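You operate a simulated robot arm through the tools that you are given. There is no shell and no other tool.

You run a simulated two-armed robot. Do the job below in one go: nothing can be reset, and whatever is moved stays where it is left.

TASK
Test the mushroom stop with the rollers running slowly, then free and reset it.
Fine: speed on 3, start, halt the board by the mushroom alone before it meets the length stop; pull it up, press reset once; the drive ends off.

The check looks at the end state, three seconds after you hand in, the way a careful person would. Anything else that was tipped, shoved, dropped, spilled or broken makes it a failure.

THE ROBOT
Two 7-joint arms with two-finger grippers on one trunk that stands fixed in place. Base frame: the origin is at the foot of the trunk, x ahead of it, y to its left, z up. Units: m, degrees, N and s.
The left shoulder is at [0.056, 0.158, 1.054], the right one opposite. With the tool pointing down near the work surface each hand reaches from about 0.1 to 0.68 m from the base axis, measured 20 degrees to its own side. Payload 2.45 kg a hand.
The tool frame of a hand sits at the grasp point between the pads (the TCP): z along the fingers, y along the line on which they close. The tips reach 0.026 m beyond it. The gripper opens to 0.096 m; its body begins 0.069 m behind the TCP.
Orientation is that of the tool frame in the base frame, as a unit quaternion [x, y, z, w]. With the fingers straight down and closing along the base's y, the tool's x points along the base's -x, its y along +y and its z along -z.

THE INTERFACE
- The arms move only by the tool step_arm. It takes "left_deltas", "right_deltas" or both (then of equal length, played together; a hand with none holds still); each is a list of rows, each a list of 7 numbers: the shift along the tool's x, y, z in m, then the turn, a rotation vector about the tool's x, y, z in degrees, then the finger opening in m, from 0 to 0.096. In form: [[tx, ty, tz, rx, ry, rz, fingers], ...]. A call has 1 to 20 rows; each row is the pose to reach, as a shift and turn from the pose commanded when the call began, along the tool's axes at that moment. A row lasts 0.2 s, in which the tool goes at most 0.05 m and 8.6 degrees; a call with a longer step from one row to the next is refused whole, and so is a gripper value outside its range. A pose out of reach is approached as far as the arm can. The call stops where the force on the tool passes 70 N (or 10 N more than at its start, if that is more) or the arm is blocked; 0.2 s more then pass. The fingers move at their own pace (about 0.1199 m/s each) and stop on an object; they squeeze with about 39 N. The grip force told is the motor's: it shows also when the fingers shut on nothing. Time passes only in rows, and 0.2 s behind the last, so rows that repeat a pose let the fingers close. It gives the time, the measured TCP pose, the force on the tool (base axes), the opening and the grip force at its end, in the units of the frame above (readings bear some noise), with the torque about the TCP (base axes, N m) and any sound that the robot's microphone picked up.
- Cameras (640 x 400 px; columns grow to the right, rows downward): "scene" is now at [0.1335, -0.0561, 1.5187]; the picture's right is [-0.71, -0.71, 0.00], its down [-0.59, 0.59, -0.55] and it looks along [0.39, -0.39, -0.83] (base axes); focal length 309 px, centre (320, 200). "left" rides on the left gripper at [0.082, -0.003, -0.098] in its tool frame; the picture's right is [0.04, 1.00, 0.00], its down [-0.73, 0.03, -0.68] and it looks along [-0.68, 0.03, 0.73] (tool axes); focal length 256 px, centre (320, 200). "right" rides on the right gripper at [0.082, 0.003, -0.098] in its tool frame; the picture's right is [-0.04, 1.00, 0.00], its down [-0.73, -0.03, -0.68] and it looks along [-0.68, -0.03, 0.73] (tool axes); focal length 256 px, centre (320, 200). There is no depth. A picture from a camera that has moved, and an enlarged one, comes with that camera's place and axes in the base frame and with its lens.
- grab_frame(camera): a new picture of that camera. The clock stands still meanwhile.
- raise_lower(by): moves the trunk up (or, below 0, down) by that many m; the arms and the scene camera ride with it, the base frame stays. It gives what a move gives, with no picture.
- aim_head(pan, tilt): turns the head with the scene camera to pan (to the left, within 120 degrees either way) and tilt (down, from -29 to 69), counted from straight ahead of the robot (the tilt from the chest, where the trunk bows). It gives what a move gives.
- zoom(camera, box): a new picture of the part [left, top, right, bottom] of that camera's present view, enlarged. The clock stands still meanwhile.
- job_done(): hands the job in; it is judged then, once.

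Places have to be worked out from the pictures, the camera data and where the tool is seen. Open the grippers and draw the arms clear of the work before you hand the job in, unless the task says otherwise.

The tools are called after "Emit:" as name(argument=value, ...) on one line, values as JSON. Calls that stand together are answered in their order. step_arm: Moves the arms, as the interface text tells. Its arguments: {"type":"object","properties":{"left_deltas":{"type":"array","items":{"type":"array","items":{"type":"number"}}},"right_deltas":{"type":"array","items":{"type":"array","items":{"type":"number"}}}},"required":[]} The other tools are called the same way: raise_lower (by) moves the trunk up or down; aim_head (pan, tilt) turns the head that bears the scene camera; grab_frame (camera) takes a picture; zoom (camera, box) takes an enlarged picture of a part of a camera's view; job_done () hands the job in.

At the start:

```text
clock: 0.0
left_tcp_pos: [0.4455, -0.0807, 1.0958]
left_tcp_rot: [0.0, 1.0, 0.0, -0.001]
left_contact_force: [-0.7, 1.0, -1.0]
left_ft_torque: [0.03, -0.01, 0.02]
left_width: 0.0961
left_grasp_force: 0.1
right_tcp_pos: [0.3, -0.4272, 1.1218]
right_tcp_rot: [0.0, 1.0, 0.001, 0.0]
right_contact_force: [0.5, 0.2, -0.6]
right_ft_torque: [-0.01, 0.0, 0.0]
right_width: 0.096
right_grasp_force: 0.0
trunk travel left (down, up): [-0.225, 0.342]
head pan, tilt (commanded): [-44.9, 56.1]
```

scene: 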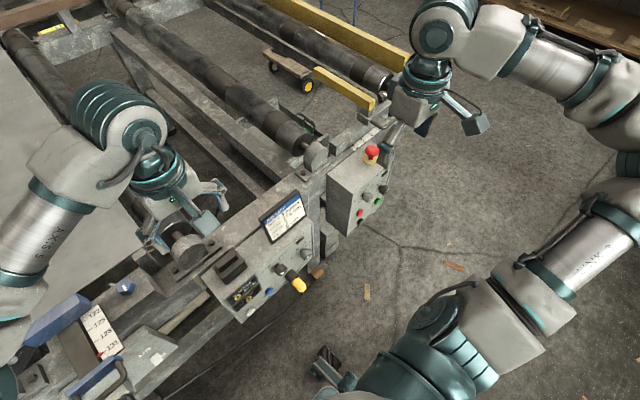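
right: 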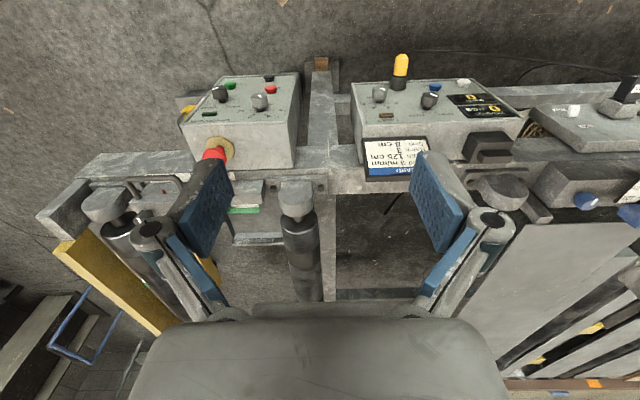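
left: 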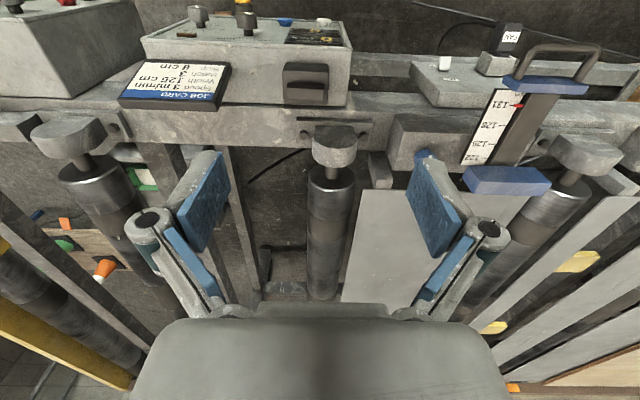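

I start by looking at the control boxes closely: the box with the mushroom, and the box with the job card.

Emit:
zoom(camera="scene", box=[310, 130, 410, 240])

Emit:
zoom(camera="scene", box=[200, 180, 330, 325])

Emit:
zoom(camera="right", box=[160, 50, 330, 180])

Emit:
zoom(camera="right", box=[330, 40, 530, 190])

```text
3.64 times, centred on (360, 185) of scene
camera zoom: at [0.1335, -0.0561, 1.5187], right [-0.71, -0.71, 0.0], down [-0.59, 0.59, -0.55], along [0.39, -0.39, -0.83], focal length 1123 px, centre (174, 254)
```

zoom: 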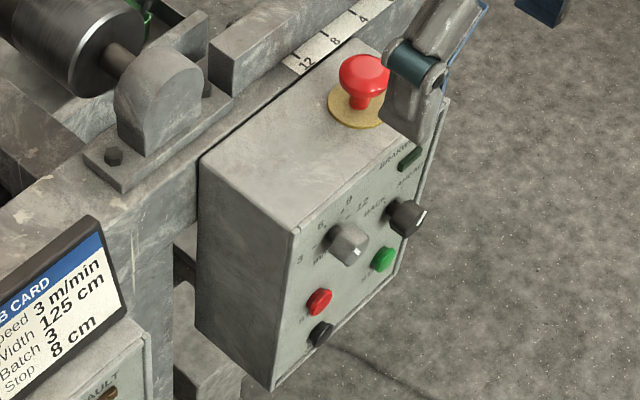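

```text
2.76 times, centred on (265, 252) of scene
camera zoom: at [0.1335, -0.0561, 1.5187], right [-0.71, -0.71, 0.0], down [-0.59, 0.59, -0.55], along [0.39, -0.39, -0.83], focal length 852 px, centre (472, 55)
```

zoom: 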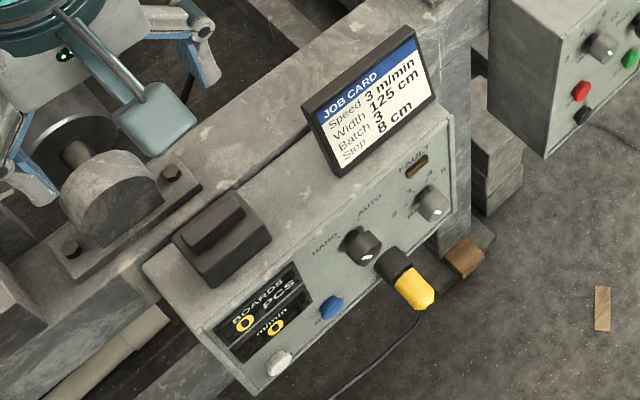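

```text
3.08 times, centred on (245, 115) of right
camera zoom: at [0.2192, -0.4257, 1.2214], right [0.04, 1.0, 0.0], down [0.73, -0.03, 0.68], along [0.68, -0.03, -0.73], focal length 788 px, centre (551, 462)
```

zoom: 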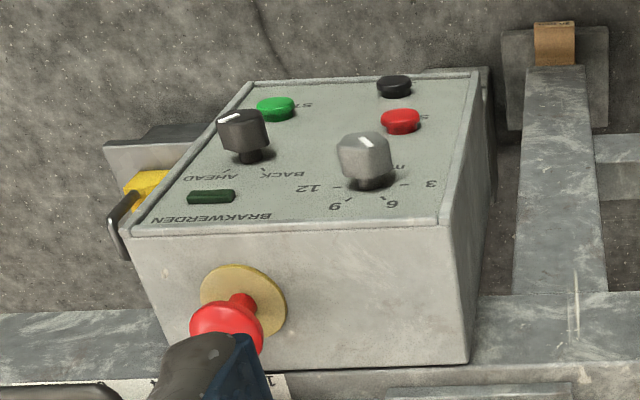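

```text
2.67 times, centred on (430, 115) of right
camera zoom: at [0.2192, -0.4257, 1.2214], right [0.04, 1.0, 0.0], down [0.73, -0.03, 0.68], along [0.68, -0.03, -0.73], focal length 683 px, centre (27, 427)
```

zoom: 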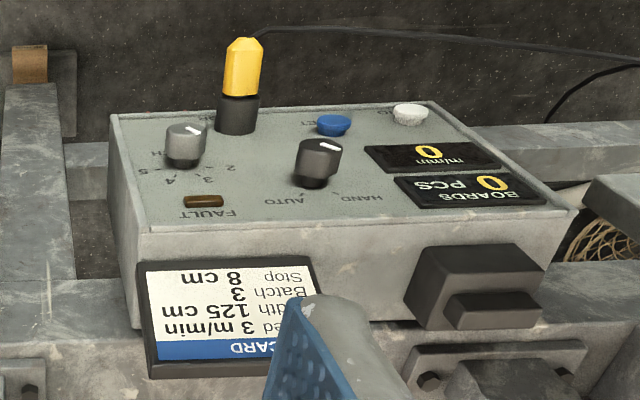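

The text shows the panels face the robot (–x). I look around the scene with the head before moving anything.

Emit:
aim_head(pan=-60, tilt=40)

Emit:
grab_frame(camera="scene")

Emit:
aim_head(pan=-15, tilt=40)

Emit:
grab_frame(camera="scene")

Emit:
aim_head(pan=30, tilt=40)

Emit:
grab_frame(camera="scene")

```text
clock: 0.8
left_tcp_pos: [0.4437, -0.0789, 1.0971]
left_tcp_rot: [0.0, 1.0, -0.001, 0.001]
left_contact_force: [-0.3, -0.2, 1.0]
left_ft_torque: [0.01, 0.02, 0.0]
left_width: 0.096
left_grasp_force: 0.2
right_tcp_pos: [0.2979, -0.4256, 1.1235]
right_tcp_rot: [0.0, 1.0, 0.0, 0.001]
right_contact_force: [-1.1, -0.4, -0.2]
right_ft_torque: [0.01, 0.0, 0.01]
right_width: 0.0962
right_grasp_force: 0.0
trunk travel left (down, up): [-0.225, 0.342]
head pan, tilt (commanded): [-60.0, 40.0]
```

```text
taken
camera scene: at [0.1256, -0.0795, 1.5407], right [-0.87, -0.5, 0.0], down [-0.32, 0.56, -0.76], along [0.38, -0.66, -0.65], focal length 309 px, centre (320, 200)
```

scene: 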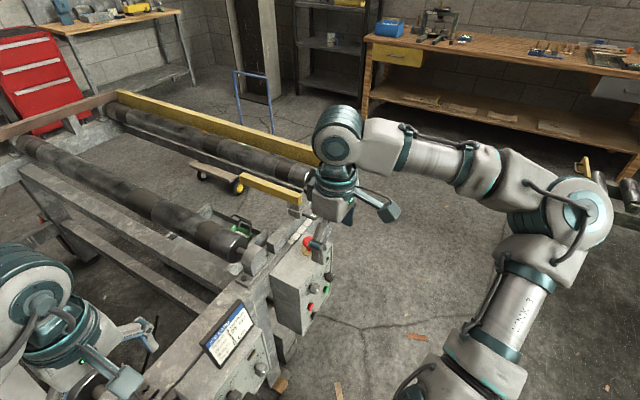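

```text
clock: 1.9
left_tcp_pos: [0.4423, -0.0791, 1.0973]
left_tcp_rot: [0.0, 1.0, -0.001, 0.001]
left_contact_force: [0.0, 0.0, 0.6]
left_ft_torque: [0.0, 0.0, -0.01]
left_width: 0.0961
left_grasp_force: 0.0
right_tcp_pos: [0.2981, -0.4251, 1.1235]
right_tcp_rot: [0.001, 1.0, -0.001, 0.001]
right_contact_force: [-0.3, 0.2, -0.6]
right_ft_torque: [0.03, -0.03, 0.01]
right_width: 0.096
right_grasp_force: 0.0
trunk travel left (down, up): [-0.225, 0.342]
head pan, tilt (commanded): [-15.0, 40.0]
```

```text
taken
camera scene: at [0.1654, -0.0281, 1.5407], right [-0.26, -0.97, 0.0], down [-0.62, 0.17, -0.76], along [0.74, -0.2, -0.65], focal length 309 px, centre (320, 200)
```

scene: 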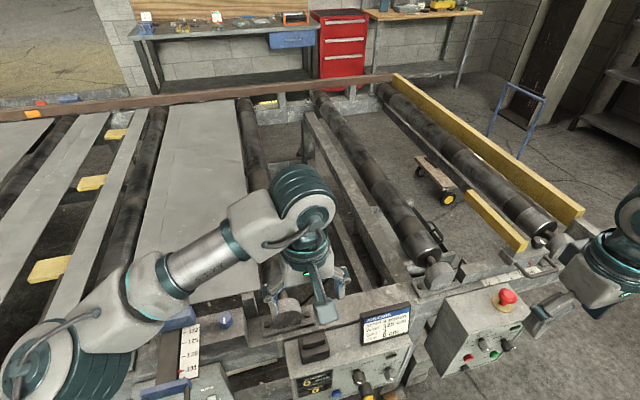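

```text
clock: 3.0
left_tcp_pos: [0.4422, -0.0778, 1.0966]
left_tcp_rot: [-0.001, 1.0, -0.002, 0.001]
left_contact_force: [0.5, -0.7, 0.3]
left_ft_torque: [0.02, -0.03, 0.03]
left_width: 0.0959
left_grasp_force: 0.0
right_tcp_pos: [0.2975, -0.4244, 1.1246]
right_tcp_rot: [0.001, 1.0, -0.001, 0.001]
right_contact_force: [-0.2, 0.5, -0.2]
right_ft_torque: [0.0, 0.0, 0.0]
right_width: 0.0959
right_grasp_force: 0.0
trunk travel left (down, up): [-0.225, 0.342]
head pan, tilt (commanded): [30.0, 40.0]
```

```text
taken
camera scene: at [0.157, 0.0365, 1.5409], right [0.5, -0.87, 0.0], down [-0.56, -0.32, -0.76], along [0.66, 0.38, -0.64], focal length 309 px, centre (320, 200)
```

scene: 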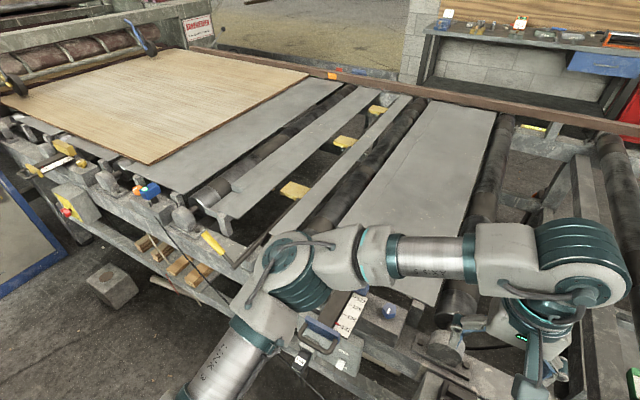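

A plywood board lies far left; the line would carry it towards –y. There is another yellow box with a red knob at the left, so I zoom in on details here.

Emit:
zoom(camera="scene", box=[0, 120, 200, 245])

Emit:
zoom(camera="scene", box=[120, 170, 260, 280])

Emit:
zoom(camera="scene", box=[260, 270, 420, 390])

Emit:
zoom(camera="scene", box=[0, 0, 240, 150])

Emit:
aim_head(pan=75, tilt=40)

Emit:
grab_frame(camera="scene")

```text
3.20 times, centred on (100, 182) of scene
camera zoom: at [0.157, 0.0365, 1.5409], right [0.5, -0.87, 0.0], down [-0.56, -0.32, -0.76], along [0.66, 0.38, -0.64], focal length 988 px, centre (1024, 256)
```

zoom: 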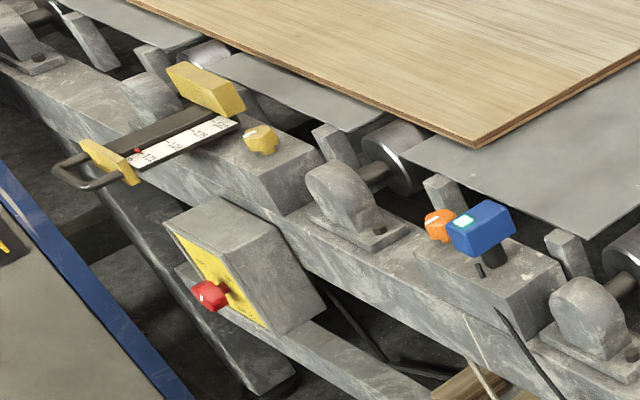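

```text
3.64 times, centred on (190, 225) of scene
camera zoom: at [0.157, 0.0365, 1.5409], right [0.5, -0.87, 0.0], down [-0.56, -0.32, -0.76], along [0.66, 0.38, -0.64], focal length 1123 px, centre (793, 109)
```

zoom: 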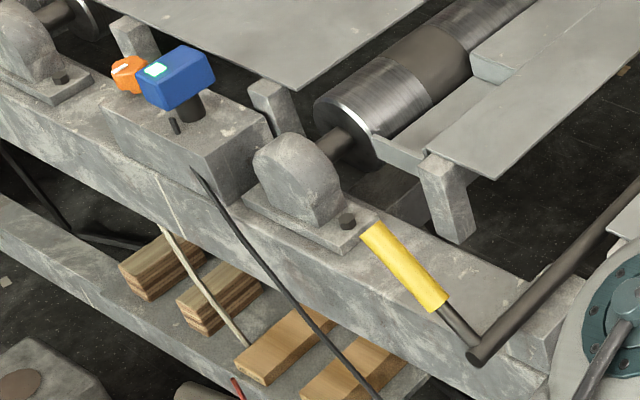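

```text
3.33 times, centred on (340, 330) of scene
camera zoom: at [0.157, 0.0365, 1.5409], right [0.5, -0.87, 0.0], down [-0.56, -0.32, -0.76], along [0.66, 0.38, -0.64], focal length 1029 px, centre (253, -233)
```

zoom: 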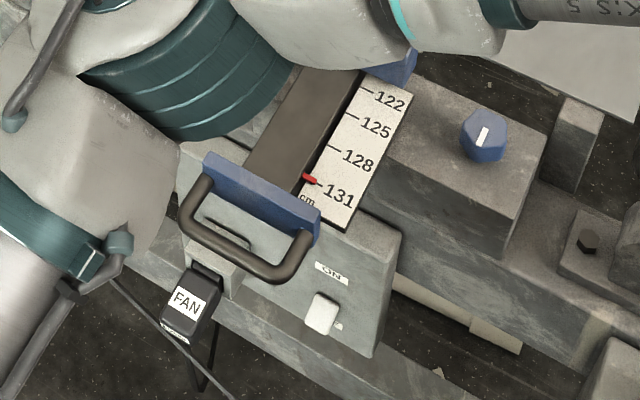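

```text
2.67 times, centred on (120, 75) of scene
camera zoom: at [0.157, 0.0365, 1.5409], right [0.5, -0.87, 0.0], down [-0.56, -0.32, -0.76], along [0.66, 0.38, -0.64], focal length 823 px, centre (853, 533)
```

zoom: 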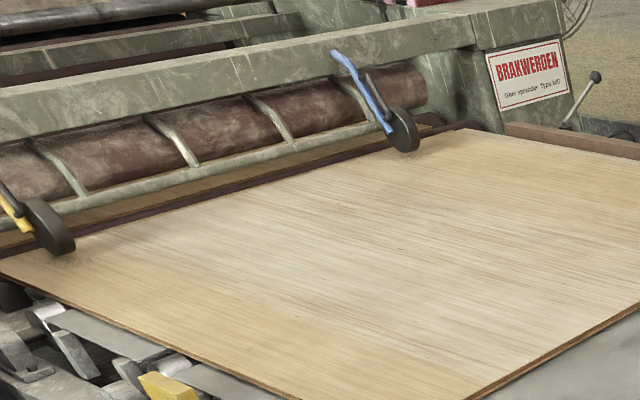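

```text
clock: 4.2
left_tcp_pos: [0.4436, -0.0786, 1.0977]
left_tcp_rot: [0.0, 1.0, -0.001, 0.001]
left_contact_force: [-0.4, 1.1, 0.0]
left_ft_torque: [0.01, 0.0, -0.02]
left_width: 0.096
left_grasp_force: 0.0
right_tcp_pos: [0.2993, -0.4247, 1.1246]
right_tcp_rot: [0.001, 1.0, -0.002, 0.001]
right_contact_force: [-0.5, 0.2, -0.2]
right_ft_torque: [0.02, 0.01, -0.01]
right_width: 0.0961
right_grasp_force: 0.0
trunk travel left (down, up): [-0.225, 0.342]
head pan, tilt (commanded): [75.0, 40.0]
```

```text
taken
camera scene: at [0.1054, 0.0762, 1.5412], right [0.97, -0.26, 0.0], down [-0.17, -0.62, -0.77], along [0.2, 0.74, -0.64], focal length 309 px, centre (320, 200)
```

scene: 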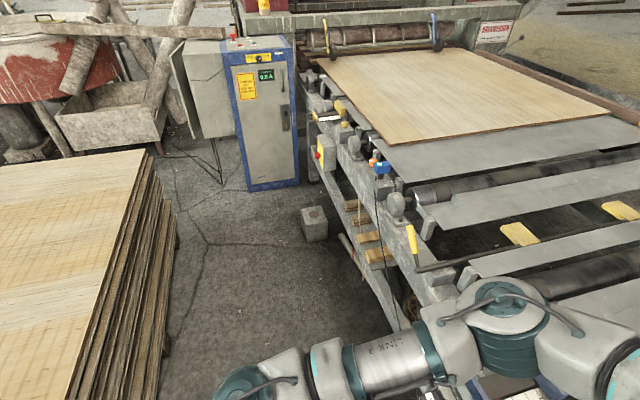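

The board's leading edge is about y≈1.2 m, so there's plenty of travel. I bring the right hand down and outward (still well clear) so that its camera can read the drive box panel.

Emit:
step_arm(right_deltas=[[0.01, -0.035, 0.024, 0, 0, 0, 0.096], [0.02, -0.07, 0.048, 0, 0, 0, 0.096], [0.03, -0.105, 0.072, 0, 0, 0, 0.096], [0.04, -0.14, 0.096, 0, 0, 0, 0.096], [0.05, -0.175, 0.12, 0, 0, 0, 0.096]])

Emit:
grab_frame(camera="right")

```text
clock: 5.3
left_tcp_pos: [0.4417, -0.0798, 1.0958]
left_tcp_rot: [0.0, 1.0, 0.001, 0.001]
left_contact_force: [-0.3, 0.1, 0.5]
left_ft_torque: [-0.01, -0.02, 0.0]
left_width: 0.0962
left_grasp_force: 0.1
right_tcp_pos: [0.2466, -0.6015, 1.0032]
right_tcp_rot: [0.0, 1.0, -0.001, 0.001]
right_contact_force: [0.8, 0.0, -0.5]
right_ft_torque: [-0.01, -0.02, 0.0]
right_width: 0.0962
right_grasp_force: 0.0
trunk travel left (down, up): [-0.225, 0.342]
head pan, tilt (commanded): [75.0, 40.0]
```

```text
taken
camera right: at [0.165, -0.5999, 1.1023], right [0.04, 1.0, 0.0], down [0.73, -0.03, 0.68], along [0.68, -0.03, -0.73], focal length 256 px, centre (320, 200)
```

right: 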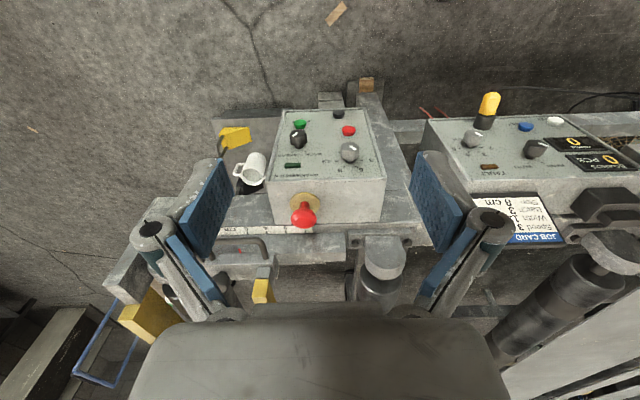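

A white mug sits just beside the drive box – something I must not knock. I zoom in on the panel, the mug and the mushroom.

Emit:
zoom(camera="right", box=[255, 95, 395, 185])

Emit:
zoom(camera="right", box=[200, 100, 400, 240])

Emit:
zoom(camera="right", box=[420, 80, 640, 220])

Emit:
aim_head(pan=-60, tilt=50)

Emit:
grab_frame(camera="scene")

```text
4.44 times, centred on (325, 140) of right
camera zoom: at [0.165, -0.5999, 1.1023], right [0.04, 1.0, 0.0], down [0.73, -0.03, 0.68], along [0.68, -0.03, -0.73], focal length 1138 px, centre (298, 467)
```

zoom: 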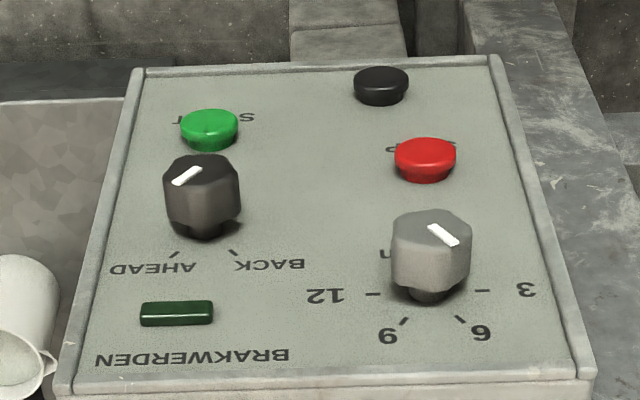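

```text
2.86 times, centred on (300, 170) of right
camera zoom: at [0.165, -0.5999, 1.1023], right [0.04, 1.0, 0.0], down [0.73, -0.03, 0.68], along [0.68, -0.03, -0.73], focal length 731 px, centre (377, 286)
```

zoom: 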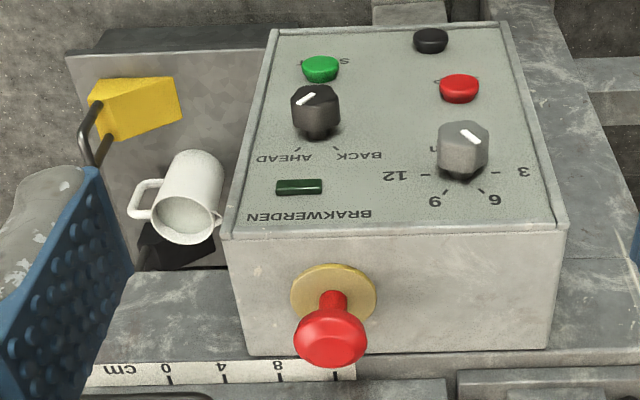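

```text
2.86 times, centred on (530, 150) of right
camera zoom: at [0.165, -0.5999, 1.1023], right [0.04, 1.0, 0.0], down [0.73, -0.03, 0.68], along [0.68, -0.03, -0.73], focal length 731 px, centre (-280, 343)
```

zoom: 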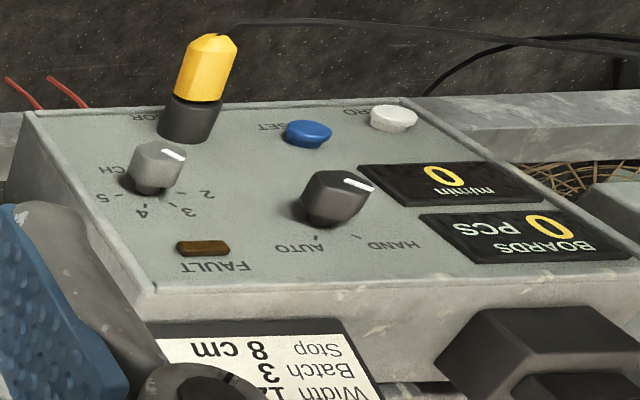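

```text
clock: 7.5
left_tcp_pos: [0.4432, -0.0801, 1.097]
left_tcp_rot: [0.0, 1.0, 0.0, 0.0]
left_contact_force: [0.6, 0.1, -0.5]
left_ft_torque: [0.02, -0.03, -0.01]
left_width: 0.0961
left_grasp_force: 0.1
right_tcp_pos: [0.2477, -0.6003, 1.004]
right_tcp_rot: [0.0, 1.0, -0.001, 0.001]
right_contact_force: [-0.5, -0.1, 0.7]
right_ft_torque: [-0.02, 0.0, -0.01]
right_width: 0.0958
right_grasp_force: 0.1
trunk travel left (down, up): [-0.225, 0.342]
head pan, tilt (commanded): [-60.0, 50.0]
```

```text
taken
camera scene: at [0.1213, -0.0738, 1.5266], right [-0.87, -0.5, 0.0], down [-0.39, 0.67, -0.64], along [0.32, -0.55, -0.77], focal length 309 px, centre (320, 200)
```

scene: 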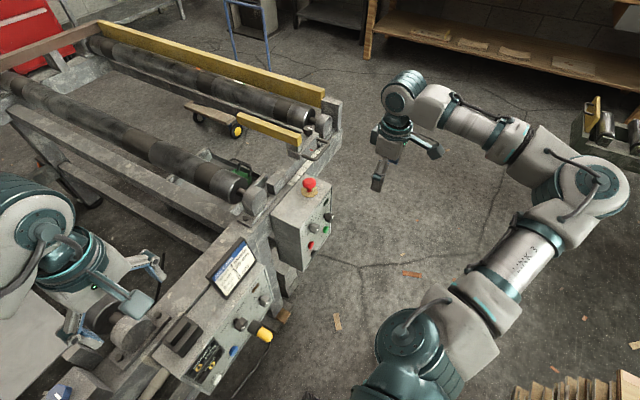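

The direction knob looks to be on AHEAD; the speed knob seems not to be on 3. I zoom in tighter to read pointers and labels.

Emit:
zoom(camera="right", box=[330, 130, 385, 165])

Emit:
zoom(camera="right", box=[280, 100, 360, 150])

Emit:
zoom(camera="scene", box=[260, 165, 350, 275])

Emit:
zoom(camera="scene", box=[180, 280, 290, 390])

```text
11.43 times, centred on (358, 148) of right
camera zoom: at [0.1655, -0.5987, 1.103], right [0.04, 1.0, 0.0], down [0.73, -0.03, 0.68], along [0.68, -0.03, -0.73], focal length 2926 px, centre (-109, 800)
```

zoom: 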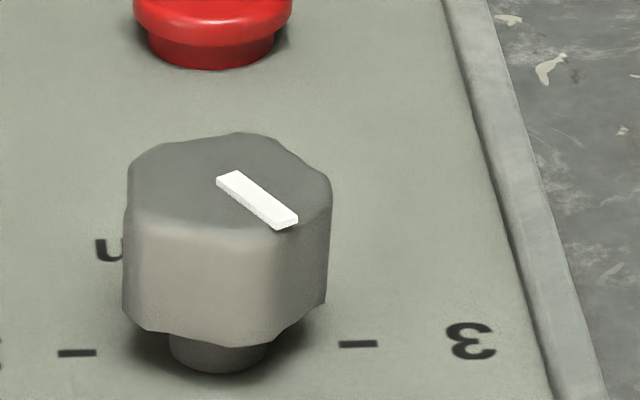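

```text
8.00 times, centred on (320, 125) of right
camera zoom: at [0.1655, -0.5987, 1.103], right [0.04, 1.0, 0.0], down [0.73, -0.03, 0.68], along [0.68, -0.03, -0.73], focal length 2048 px, centre (320, 800)
```

zoom: 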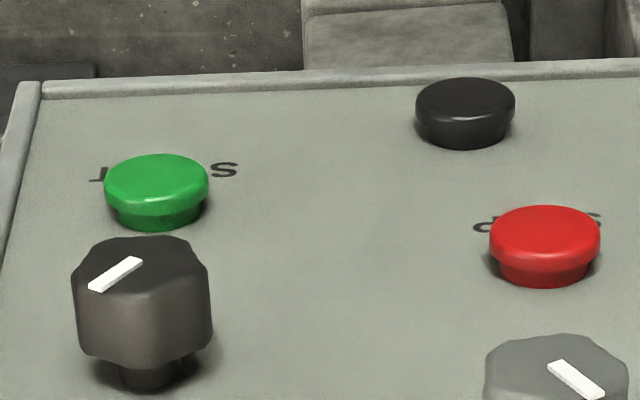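

```text
3.64 times, centred on (305, 220) of scene
camera zoom: at [0.1213, -0.0738, 1.5266], right [-0.87, -0.5, 0.0], down [-0.39, 0.67, -0.64], along [0.32, -0.55, -0.77], focal length 1123 px, centre (374, 127)
```

zoom: 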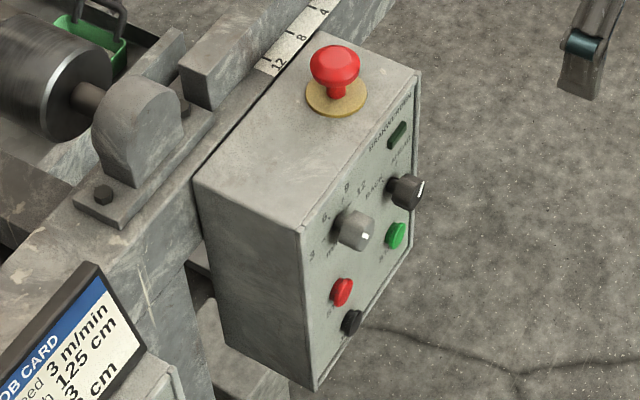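

```text
3.64 times, centred on (235, 335) of scene
camera zoom: at [0.1213, -0.0738, 1.5266], right [-0.87, -0.5, 0.0], down [-0.39, 0.67, -0.64], along [0.32, -0.55, -0.77], focal length 1123 px, centre (629, -291)
```

zoom: 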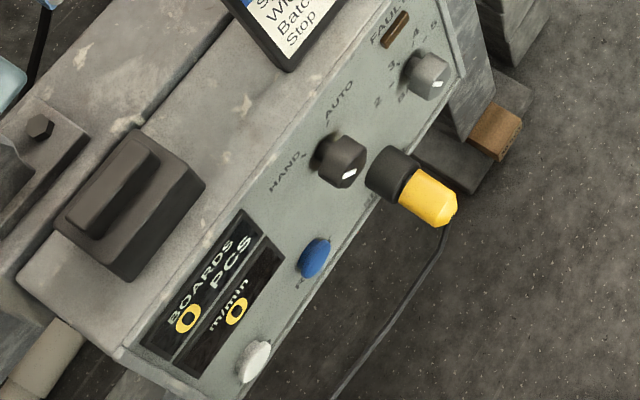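

Speed appears to be on 6 (must go to 3). I look closer at the HAND/AUTO knob and the label spots on the second box.

Emit:
zoom(camera="scene", box=[215, 300, 275, 350])

Emit:
zoom(camera="right", box=[505, 110, 585, 160])

Emit:
zoom(camera="right", box=[440, 85, 520, 145])

Emit:
zoom(camera="right", box=[110, 180, 330, 340])

```text
8.00 times, centred on (245, 325) of scene
camera zoom: at [0.1213, -0.0738, 1.5266], right [-0.87, -0.5, 0.0], down [-0.39, 0.67, -0.64], along [0.32, -0.55, -0.77], focal length 2470 px, centre (920, -800)
```

zoom: 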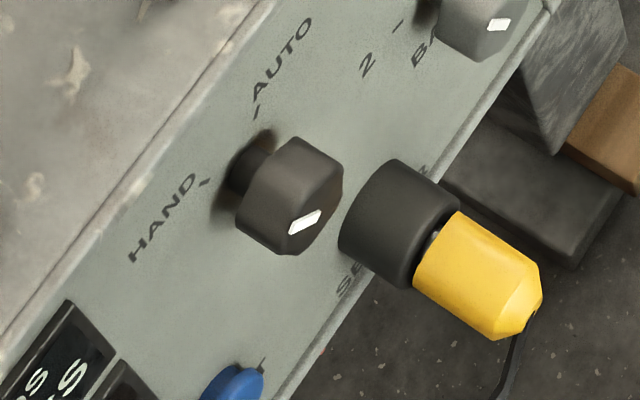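

```text
8.00 times, centred on (545, 135) of right
camera zoom: at [0.1655, -0.5987, 1.103], right [0.04, 1.0, 0.0], down [0.73, -0.03, 0.68], along [0.68, -0.03, -0.73], focal length 2048 px, centre (-1480, 720)
```

zoom: 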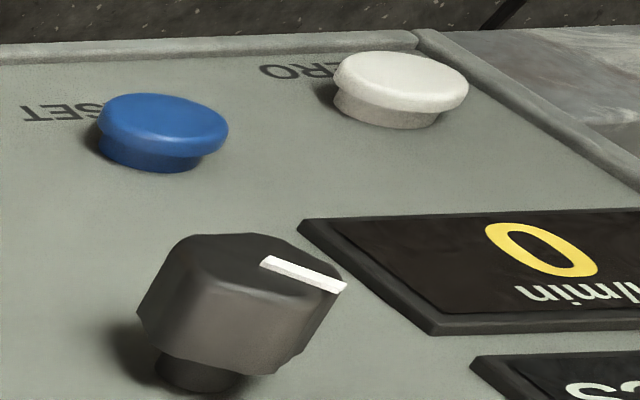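

```text
6.67 times, centred on (480, 115) of right
camera zoom: at [0.1655, -0.5987, 1.103], right [0.04, 1.0, 0.0], down [0.73, -0.03, 0.68], along [0.68, -0.03, -0.73], focal length 1707 px, centre (-747, 767)
```

zoom: 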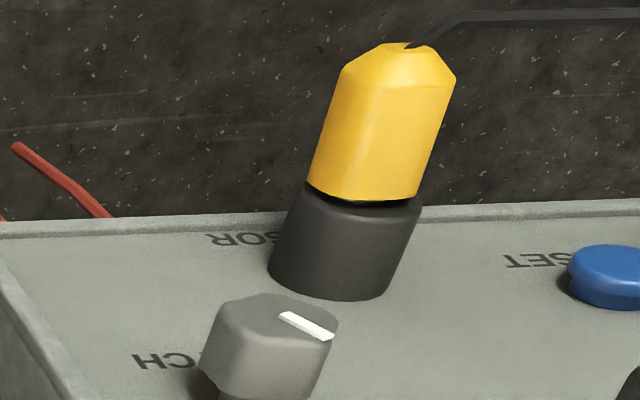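

```text
2.50 times, centred on (220, 260) of right
camera zoom: at [0.1655, -0.5987, 1.103], right [0.04, 1.0, 0.0], down [0.73, -0.03, 0.68], along [0.68, -0.03, -0.73], focal length 640 px, centre (570, 50)
```

zoom: 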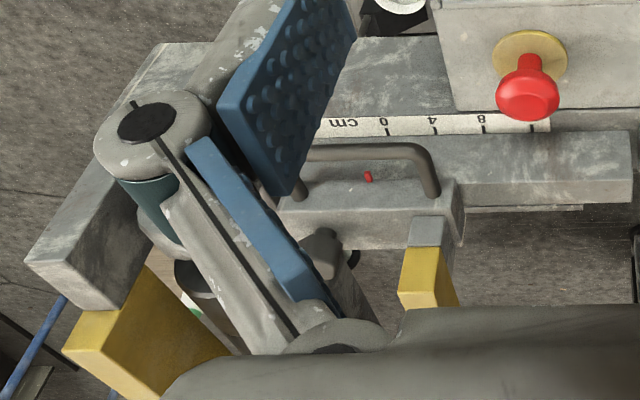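

The mode knob points to HAND, direction to AHEAD, and RESET is the blue button on the second box (next to ZERO). I lower the right hand in front of the drive box and pitch the fingers forward 45° to see the panel square on and prepare for working on it.

Emit:
step_arm(right_deltas=[[0.005, 0.0075, 0.033, 0, -7.5, 0, 0.096], [0.01, 0.015, 0.066, 0, -15, 0, 0.096], [0.015, 0.0225, 0.1, 0, -22.5, 0, 0.096], [0.02, 0.03, 0.133, 0, -30, 0, 0.096], [0.025, 0.0375, 0.166, 0, -37.5, 0, 0.096], [0.03, 0.045, 0.2, 0, -45, 0, 0.096]])

Emit:
grab_frame(camera="right")

Emit:
grab_frame(camera="scene")

```text
clock: 8.9
left_tcp_pos: [0.4418, -0.0791, 1.0972]
left_tcp_rot: [-0.001, 1.0, 0.0, 0.001]
left_contact_force: [-0.4, -0.7, -0.5]
left_ft_torque: [0.02, -0.03, 0.0]
left_width: 0.0959
left_grasp_force: 0.1
right_tcp_pos: [0.2175, -0.5568, 0.8029]
right_tcp_rot: [0.0, 0.923, -0.001, 0.386]
right_contact_force: [1.3, 0.1, -0.5]
right_ft_torque: [0.02, 0.01, 0.03]
right_width: 0.0962
right_grasp_force: 0.1
trunk travel left (down, up): [-0.225, 0.342]
head pan, tilt (commanded): [-60.0, 50.0]
```

```text
taken
camera right: at [0.0904, -0.5552, 0.8154], right [0.03, 1.0, 0.03], down [0.03, -0.03, 1.0], along [1.0, -0.03, -0.03], focal length 256 px, centre (320, 200)
```

right: 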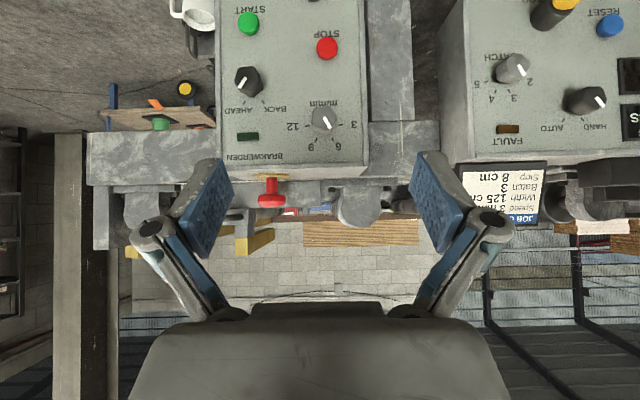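

```text
taken
camera scene: at [0.119, -0.0737, 1.5267], right [-0.87, -0.5, 0.0], down [-0.38, 0.67, -0.64], along [0.32, -0.55, -0.77], focal length 309 px, centre (320, 200)
```

scene: 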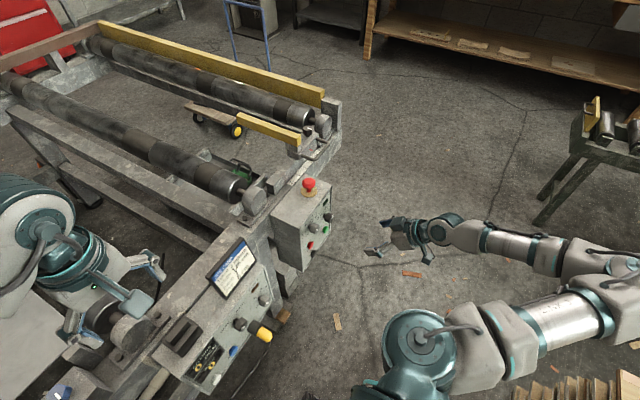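

The view is now square on. I zoom to read the panel precisely: speed pointer, direction pointer, and labels.

Emit:
zoom(camera="right", box=[200, 0, 380, 180])

Emit:
zoom(camera="right", box=[440, 0, 640, 150])

Emit:
zoom(camera="right", box=[90, 70, 290, 260])

```text
2.22 times, centred on (290, 90) of right
camera zoom: at [0.0904, -0.5552, 0.8154], right [0.03, 1.0, 0.03], down [0.03, -0.03, 1.0], along [1.0, -0.03, -0.03], focal length 569 px, centre (387, 444)
```

zoom: 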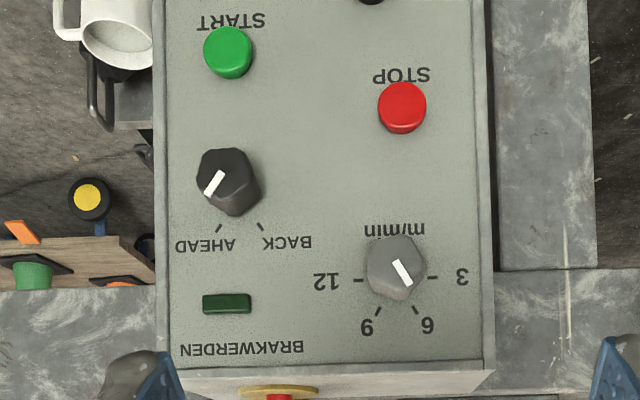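

```text
2.67 times, centred on (540, 75) of right
camera zoom: at [0.0904, -0.5552, 0.8154], right [0.03, 1.0, 0.03], down [0.03, -0.03, 1.0], along [1.0, -0.03, -0.03], focal length 683 px, centre (-267, 533)
```

zoom: 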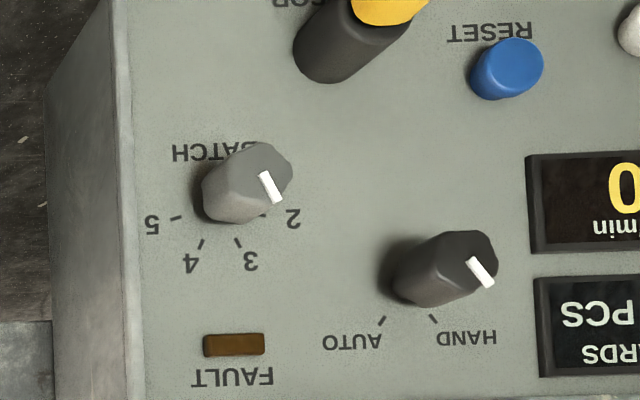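

```text
2.11 times, centred on (190, 165) of right
camera zoom: at [0.0904, -0.5552, 0.8154], right [0.03, 1.0, 0.03], down [0.03, -0.03, 1.0], along [1.0, -0.03, -0.03], focal length 539 px, centre (594, 274)
```

zoom: 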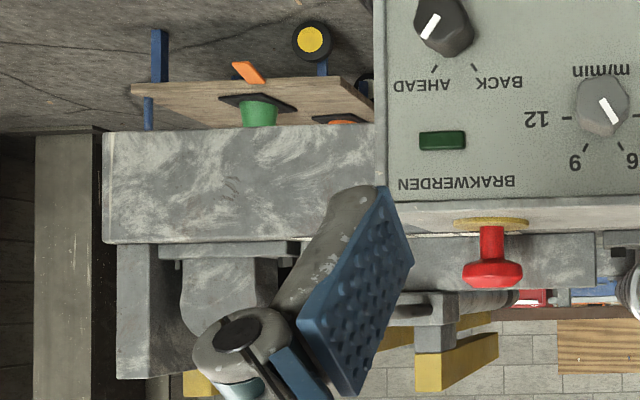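

Confirmed: speed on 6, AHEAD, HAND, mushroom up. I place the speed knob's face at about [0.412, -0.556, 0.703]. Now I pitch the fingers horizontal in front of that knob, still 6 cm off.

Emit:
step_arm(right_deltas=[[-0.0015, 0, 0.025, 0, -7.5, 0, 0.06], [-0.003, 0, 0.05, 0, -15, 0, 0.06], [-0.0045, 0, 0.075, 0, -22.5, 0, 0.06], [-0.006, 0, 0.1, 0, -30, 0, 0.06], [-0.0074, 0, 0.125, 0, -37.5, 0, 0.06], [-0.0088, 0.001, 0.15, 0, -45, 0, 0.06]])

Emit:
grab_frame(camera="right")

Emit:
grab_frame(camera="scene")

```text
clock: 10.3
left_tcp_pos: [0.4429, -0.0793, 1.0976]
left_tcp_rot: [0.0, 1.0, -0.001, 0.001]
left_contact_force: [-1.0, 1.1, 0.4]
left_ft_torque: [-0.02, 0.01, 0.0]
left_width: 0.096
left_grasp_force: 0.1
right_tcp_pos: [0.3201, -0.5619, 0.7243]
right_tcp_rot: [-0.012, 0.754, -0.008, 0.656]
right_contact_force: [0.2, -0.2, 0.4]
right_ft_torque: [0.02, -0.02, -0.04]
right_width: 0.0598
right_grasp_force: 0.0
right hand out of reach, approached as far as the arm can: row 5, 6
trunk travel left (down, up): [-0.225, 0.342]
head pan, tilt (commanded): [-60.0, 50.0]
```

```text
taken
camera right: at [0.2112, -0.5633, 0.6577], right [0.0, 1.0, 0.01], down [-0.57, -0.01, 0.82], along [0.82, 0.0, 0.57], focal length 256 px, centre (320, 200)
```

right: 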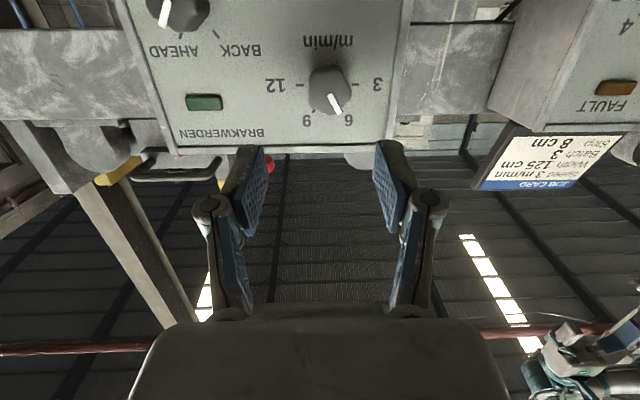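

```text
taken
camera scene: at [0.1199, -0.0735, 1.5267], right [-0.87, -0.5, 0.0], down [-0.38, 0.67, -0.64], along [0.32, -0.55, -0.77], focal length 309 px, centre (320, 200)
```

scene: 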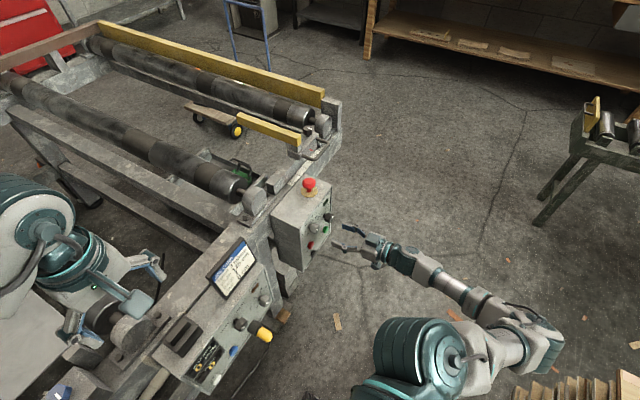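

The arm reached about 82° pitch, close to the knob's axis. I check what the commanded frame is with a small pull-back to ~80° and line up with the knob, then dry-run the twist in free air.

Emit:
step_arm(right_deltas=[[0, 0, 0, 0, 6, 0, 0.06], [0, 0, 0, 0, 12, 0, 0.06]])

```text
clock: 10.9
left_tcp_pos: [0.4438, -0.0798, 1.0963]
left_tcp_rot: [0.0, 1.0, 0.0, 0.001]
left_contact_force: [-0.3, 1.1, -0.4]
left_ft_torque: [0.0, 0.02, 0.0]
left_width: 0.0959
left_grasp_force: 0.1
right_tcp_pos: [0.3196, -0.5631, 0.7242]
right_tcp_rot: [-0.012, 0.819, -0.008, 0.573]
right_contact_force: [-0.6, -0.2, -0.4]
right_ft_torque: [0.0, -0.01, 0.0]
right_width: 0.0601
right_grasp_force: 0.1
trunk travel left (down, up): [-0.225, 0.342]
head pan, tilt (commanded): [-60.0, 50.0]
```

The command frame follows the reached pose (now pitch ≈70°). I dry-run the twist about the knob axis, +30° and then to –30°, clear of the panel.

Emit:
step_arm(right_deltas=[[0.0036, 0.002, 0.0054, -2.6, 0, 7.05, 0.06], [0.0072, 0.0035, 0.011, -5.1, 0, 14.1, 0.06], [0.011, 0.005, 0.016, -7.7, 0, 21.2, 0.06], [0.0145, 0.007, 0.0217, -10.3, 0, 28.2, 0.06]])

Emit:
step_arm(right_deltas=[[0, 0, 0, 2.6, 0, -7.05, 0.06], [0, 0, 0, 5.1, 0, -14.1, 0.06], [0, 0, 0, 7.7, 0, -21.2, 0.06], [0, 0, 0, 10.3, 0, -28.2, 0.06], [0, 0, 0, 12.9, 0, -35.2, 0.06], [0, 0, 0, 15.4, 0, -42.3, 0.06], [0, 0, 0, 18, 0, -49.3, 0.06], [0, 0, 0, 20.6, 0, -56.4, 0.06]])

Emit:
grab_frame(camera="right")

```text
clock: 11.9
left_tcp_pos: [0.442, -0.0791, 1.095]
left_tcp_rot: [0.001, 1.0, 0.0, 0.0]
left_contact_force: [-0.8, 0.0, 0.0]
left_ft_torque: [-0.04, 0.0, -0.01]
left_width: 0.0961
left_grasp_force: 0.1
right_tcp_pos: [0.3357, -0.5566, 0.7031]
right_tcp_rot: [0.138, 0.795, 0.204, 0.554]
right_contact_force: [0.0, 0.3, -0.4]
right_ft_torque: [-0.03, 0.03, -0.02]
right_width: 0.06
right_grasp_force: 0.0
trunk travel left (down, up): [-0.225, 0.342]
head pan, tilt (commanded): [-60.0, 50.0]
```

```text
clock: 13.7
left_tcp_pos: [0.4431, -0.0782, 1.0973]
left_tcp_rot: [-0.001, 1.0, -0.001, 0.001]
left_contact_force: [-0.3, 0.1, -0.4]
left_ft_torque: [-0.02, 0.02, 0.0]
left_width: 0.0959
left_grasp_force: 0.1
right_tcp_pos: [0.335, -0.5589, 0.706]
right_tcp_rot: [-0.162, 0.788, -0.22, 0.553]
right_contact_force: [-0.7, -0.1, 0.3]
right_ft_torque: [-0.04, 0.01, -0.01]
right_width: 0.0599
right_grasp_force: 0.0
right hand out of reach, approached as far as the arm can: row 8
trunk travel left (down, up): [-0.225, 0.342]
head pan, tilt (commanded): [-60.0, 50.0]
```

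```text
taken
camera right: at [0.2149, -0.5814, 0.6691], right [0.0, 0.87, -0.49], down [-0.39, 0.46, 0.8], along [0.92, 0.19, 0.34], focal length 256 px, centre (320, 200)
```

right: 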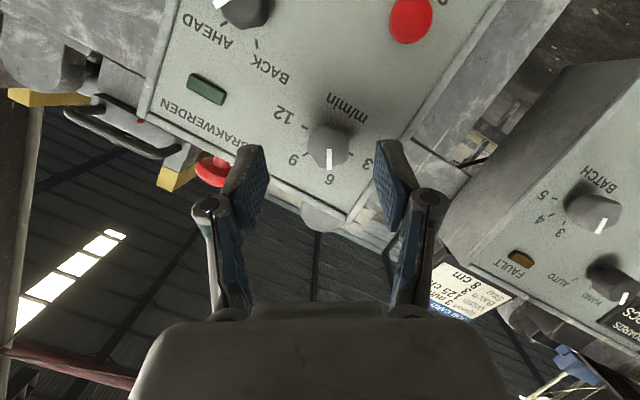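

The twist range is adequate on the plus side, so I'll grip at about +36° and turn to about –24°. I rotate back to +36° in free air.

Emit:
step_arm(right_deltas=[[0, 0, 0, -2.8, -0.1, 7.8, 0.06], [0, 0, 0, -5.6, -0.2, 15.6, 0.06], [0, 0, 0, -8.4, -0.3, 23.3, 0.06], [0, 0, 0, -11.2, -0.4, 31.1, 0.06], [0, 0, 0, -14.0, -0.5, 38.9, 0.06], [0, 0, 0, -16.8, -0.6, 46.6, 0.06], [0, 0, 0, -19.6, -0.7, 54.4, 0.06], [0, 0, 0, -22.4, -0.8, 62.2, 0.06]])

Emit:
grab_frame(camera="right")

```text
clock: 15.5
left_tcp_pos: [0.4432, -0.0791, 1.0962]
left_tcp_rot: [0.0, 1.0, 0.0, 0.001]
left_contact_force: [0.9, 0.3, -0.3]
left_ft_torque: [0.02, 0.01, -0.01]
left_width: 0.096
left_grasp_force: 0.0
right_tcp_pos: [0.3346, -0.5596, 0.7061]
right_tcp_rot: [0.167, 0.779, 0.246, 0.552]
right_contact_force: [0.5, -0.8, -1.3]
right_ft_torque: [0.02, 0.01, -0.01]
right_width: 0.0599
right_grasp_force: 0.1
trunk travel left (down, up): [-0.225, 0.342]
head pan, tilt (commanded): [-60.0, 50.0]
```

```text
taken
camera right: at [0.2148, -0.5342, 0.6722], right [0.0, 0.8, 0.6], down [-0.39, -0.55, 0.74], along [0.92, -0.24, 0.32], focal length 256 px, centre (320, 200)
```

right: 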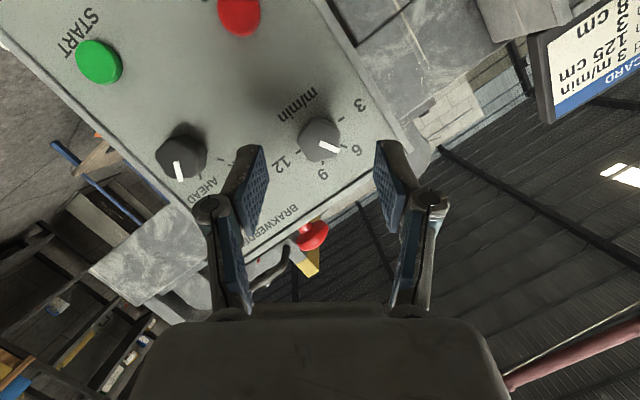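

I refine the knob's place from this closer view with a zoom.

Emit:
zoom(camera="right", box=[270, 100, 370, 190])

```text
4.44 times, centred on (320, 145) of right
camera zoom: at [0.2148, -0.5342, 0.6722], right [0.0, 0.8, 0.6], down [-0.39, -0.55, 0.74], along [0.92, -0.24, 0.32], focal length 1138 px, centre (320, 444)
```

zoom: 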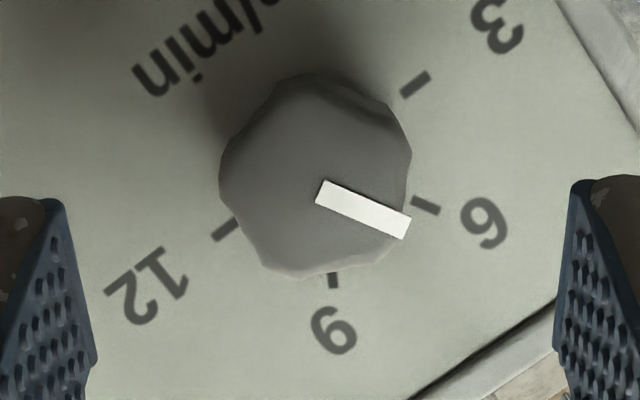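

Knob centre ≈ (y –0.557, z 0.702), panel face x≈0.441. I advance so the pads straddle the knob (TCP x≈0.404, tips short of the panel).

Emit:
step_arm(right_deltas=[[-0.008, -0.0004, 0.022, 0, 0, 0, 0.06], [-0.016, -0.0008, 0.044, 0, 0, 0, 0.06], [-0.0202, -0.001, 0.0555, 0, 0, 0, 0.06], [-0.0237, -0.0012, 0.0652, 0, 0, 0, 0.06]])

Emit:
grab_frame(camera="right")

```text
clock: 16.5
left_tcp_pos: [0.4427, -0.0789, 1.0979]
left_tcp_rot: [0.0, 1.0, 0.0, 0.002]
left_contact_force: [-0.4, -0.7, 0.4]
left_ft_torque: [0.01, -0.04, -0.03]
left_width: 0.096
left_grasp_force: 0.0
right_tcp_pos: [0.4044, -0.5589, 0.7074]
right_tcp_rot: [0.168, 0.779, 0.245, 0.552]
right_contact_force: [-0.6, -1.2, 1.2]
right_ft_torque: [-0.01, 0.02, -0.01]
right_width: 0.0598
right_grasp_force: 0.0
trunk travel left (down, up): [-0.225, 0.342]
head pan, tilt (commanded): [-60.0, 50.0]
```

```text
taken
camera right: at [0.2841, -0.5346, 0.6727], right [0.0, 0.8, 0.6], down [-0.39, -0.55, 0.74], along [0.92, -0.24, 0.32], focal length 256 px, centre (320, 200)
```

right: 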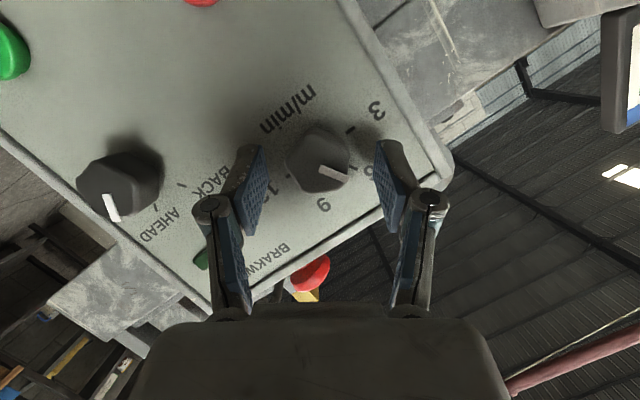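

The pads straddle the knob well. I close the fingers on it.

Emit:
step_arm(right_deltas=[[0, 0, 0, 0, 0, 0, 0.02], [0, 0, 0, 0, 0, 0, 0.02]])

Emit:
grab_frame(camera="right")

```text
clock: 17.1
left_tcp_pos: [0.4434, -0.08, 1.0984]
left_tcp_rot: [0.0, 1.0, 0.0, 0.001]
left_contact_force: [-0.4, 0.1, -0.9]
left_ft_torque: [0.02, 0.01, -0.04]
left_width: 0.0958
left_grasp_force: 0.1
right_tcp_pos: [0.4034, -0.5614, 0.7075]
right_tcp_rot: [0.167, 0.779, 0.245, 0.553]
right_contact_force: [-2.0, -3.7, 0.4]
right_ft_torque: [-0.02, 0.11, -0.21]
right_width: 0.0336
right_grasp_force: 44.8
trunk travel left (down, up): [-0.225, 0.342]
head pan, tilt (commanded): [-60.0, 50.0]
```

```text
taken
camera right: at [0.2836, -0.5351, 0.6726], right [0.0, 0.8, 0.6], down [-0.4, -0.55, 0.74], along [0.92, -0.24, 0.32], focal length 256 px, centre (320, 200)
```

right: 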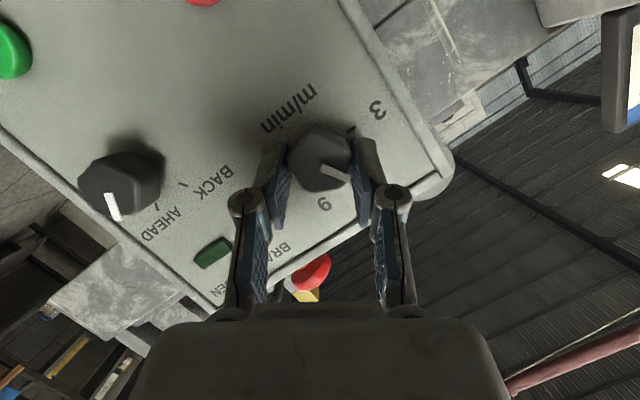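

Knob gripped (0.034 m). I turn it counter-clockwise (as seen by the operator) about its axis by roughly 62°, from 6 to 3.

Emit:
step_arm(right_deltas=[[0.0, 0.0007, 0, 2.6, 0.1, -7.3, 0.02], [0.0, 0.0014, 0.0001, 5.2, 0.2, -14.6, 0.02], [0.0003, 0.0022, 0.0002, 7.8, 0.3, -21.9, 0.02], [0.0006, 0.0029, 0.0003, 10.4, 0.4, -29.2, 0.02], [0.001, 0.0036, 0.0004, 13.0, 0.4, -36.5, 0.02], [0.0015, 0.0042, 0.0006, 15.6, 0.5, -43.8, 0.02], [0.002, 0.0047, 0.0008, 18.2, 0.6, -51.1, 0.02], [0.0025, 0.0052, 0.001, 20.8, 0.7, -58.4, 0.02]])

Emit:
grab_frame(camera="right")

```text
clock: 18.9
left_tcp_pos: [0.4459, -0.0741, 1.0967]
left_tcp_rot: [-0.001, 1.0, -0.003, -0.001]
left_contact_force: [0.5, 0.2, -0.3]
left_ft_torque: [0.02, 0.02, 0.0]
left_width: 0.0961
left_grasp_force: 0.0
right_tcp_pos: [0.3981, -0.5558, 0.7166]
right_tcp_rot: [-0.146, 0.798, -0.185, 0.555]
right_contact_force: [22.3, 46.4, -27.4]
right_ft_torque: [0.78, -0.17, 0.31]
right_width: 0.0497
right_grasp_force: 22.6
right hand out of reach, approached as far as the arm can: row 6, 7, 8
trunk travel left (down, up): [-0.225, 0.342]
head pan, tilt (commanded): [-60.0, 50.0]
```

```text
taken
camera right: at [0.2772, -0.5774, 0.6799], right [-0.01, 0.91, -0.42], down [-0.39, 0.39, 0.84], along [0.92, 0.18, 0.34], focal length 256 px, centre (320, 200)
```

right: 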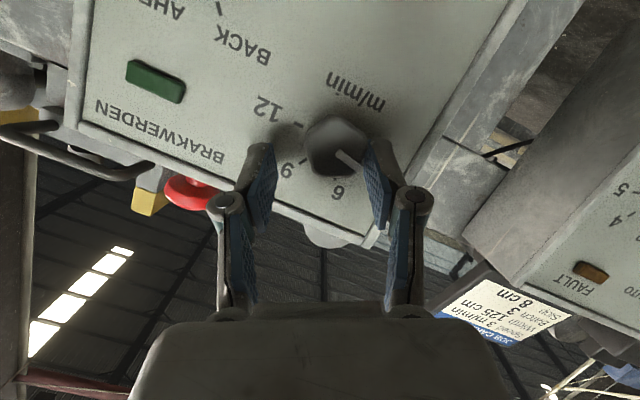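

The arm ran short of reach late in the twist and is pressing sideways (46 N). I check the pointer before releasing.

Emit:
zoom(camera="right", box=[240, 80, 420, 220])

```text
2.86 times, centred on (330, 150) of right
camera zoom: at [0.2772, -0.5774, 0.6799], right [-0.01, 0.91, -0.42], down [-0.39, 0.39, 0.84], along [0.92, 0.18, 0.34], focal length 731 px, centre (291, 343)
```

zoom: 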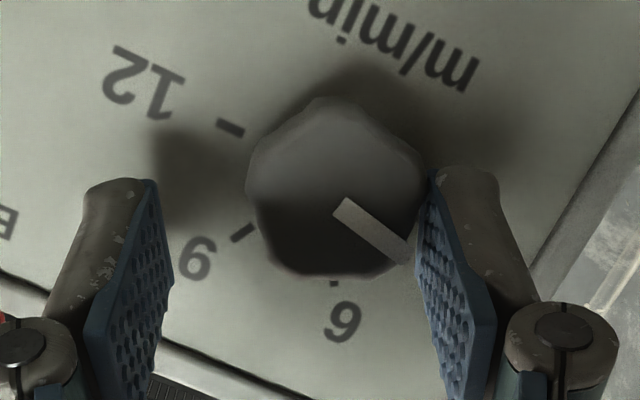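

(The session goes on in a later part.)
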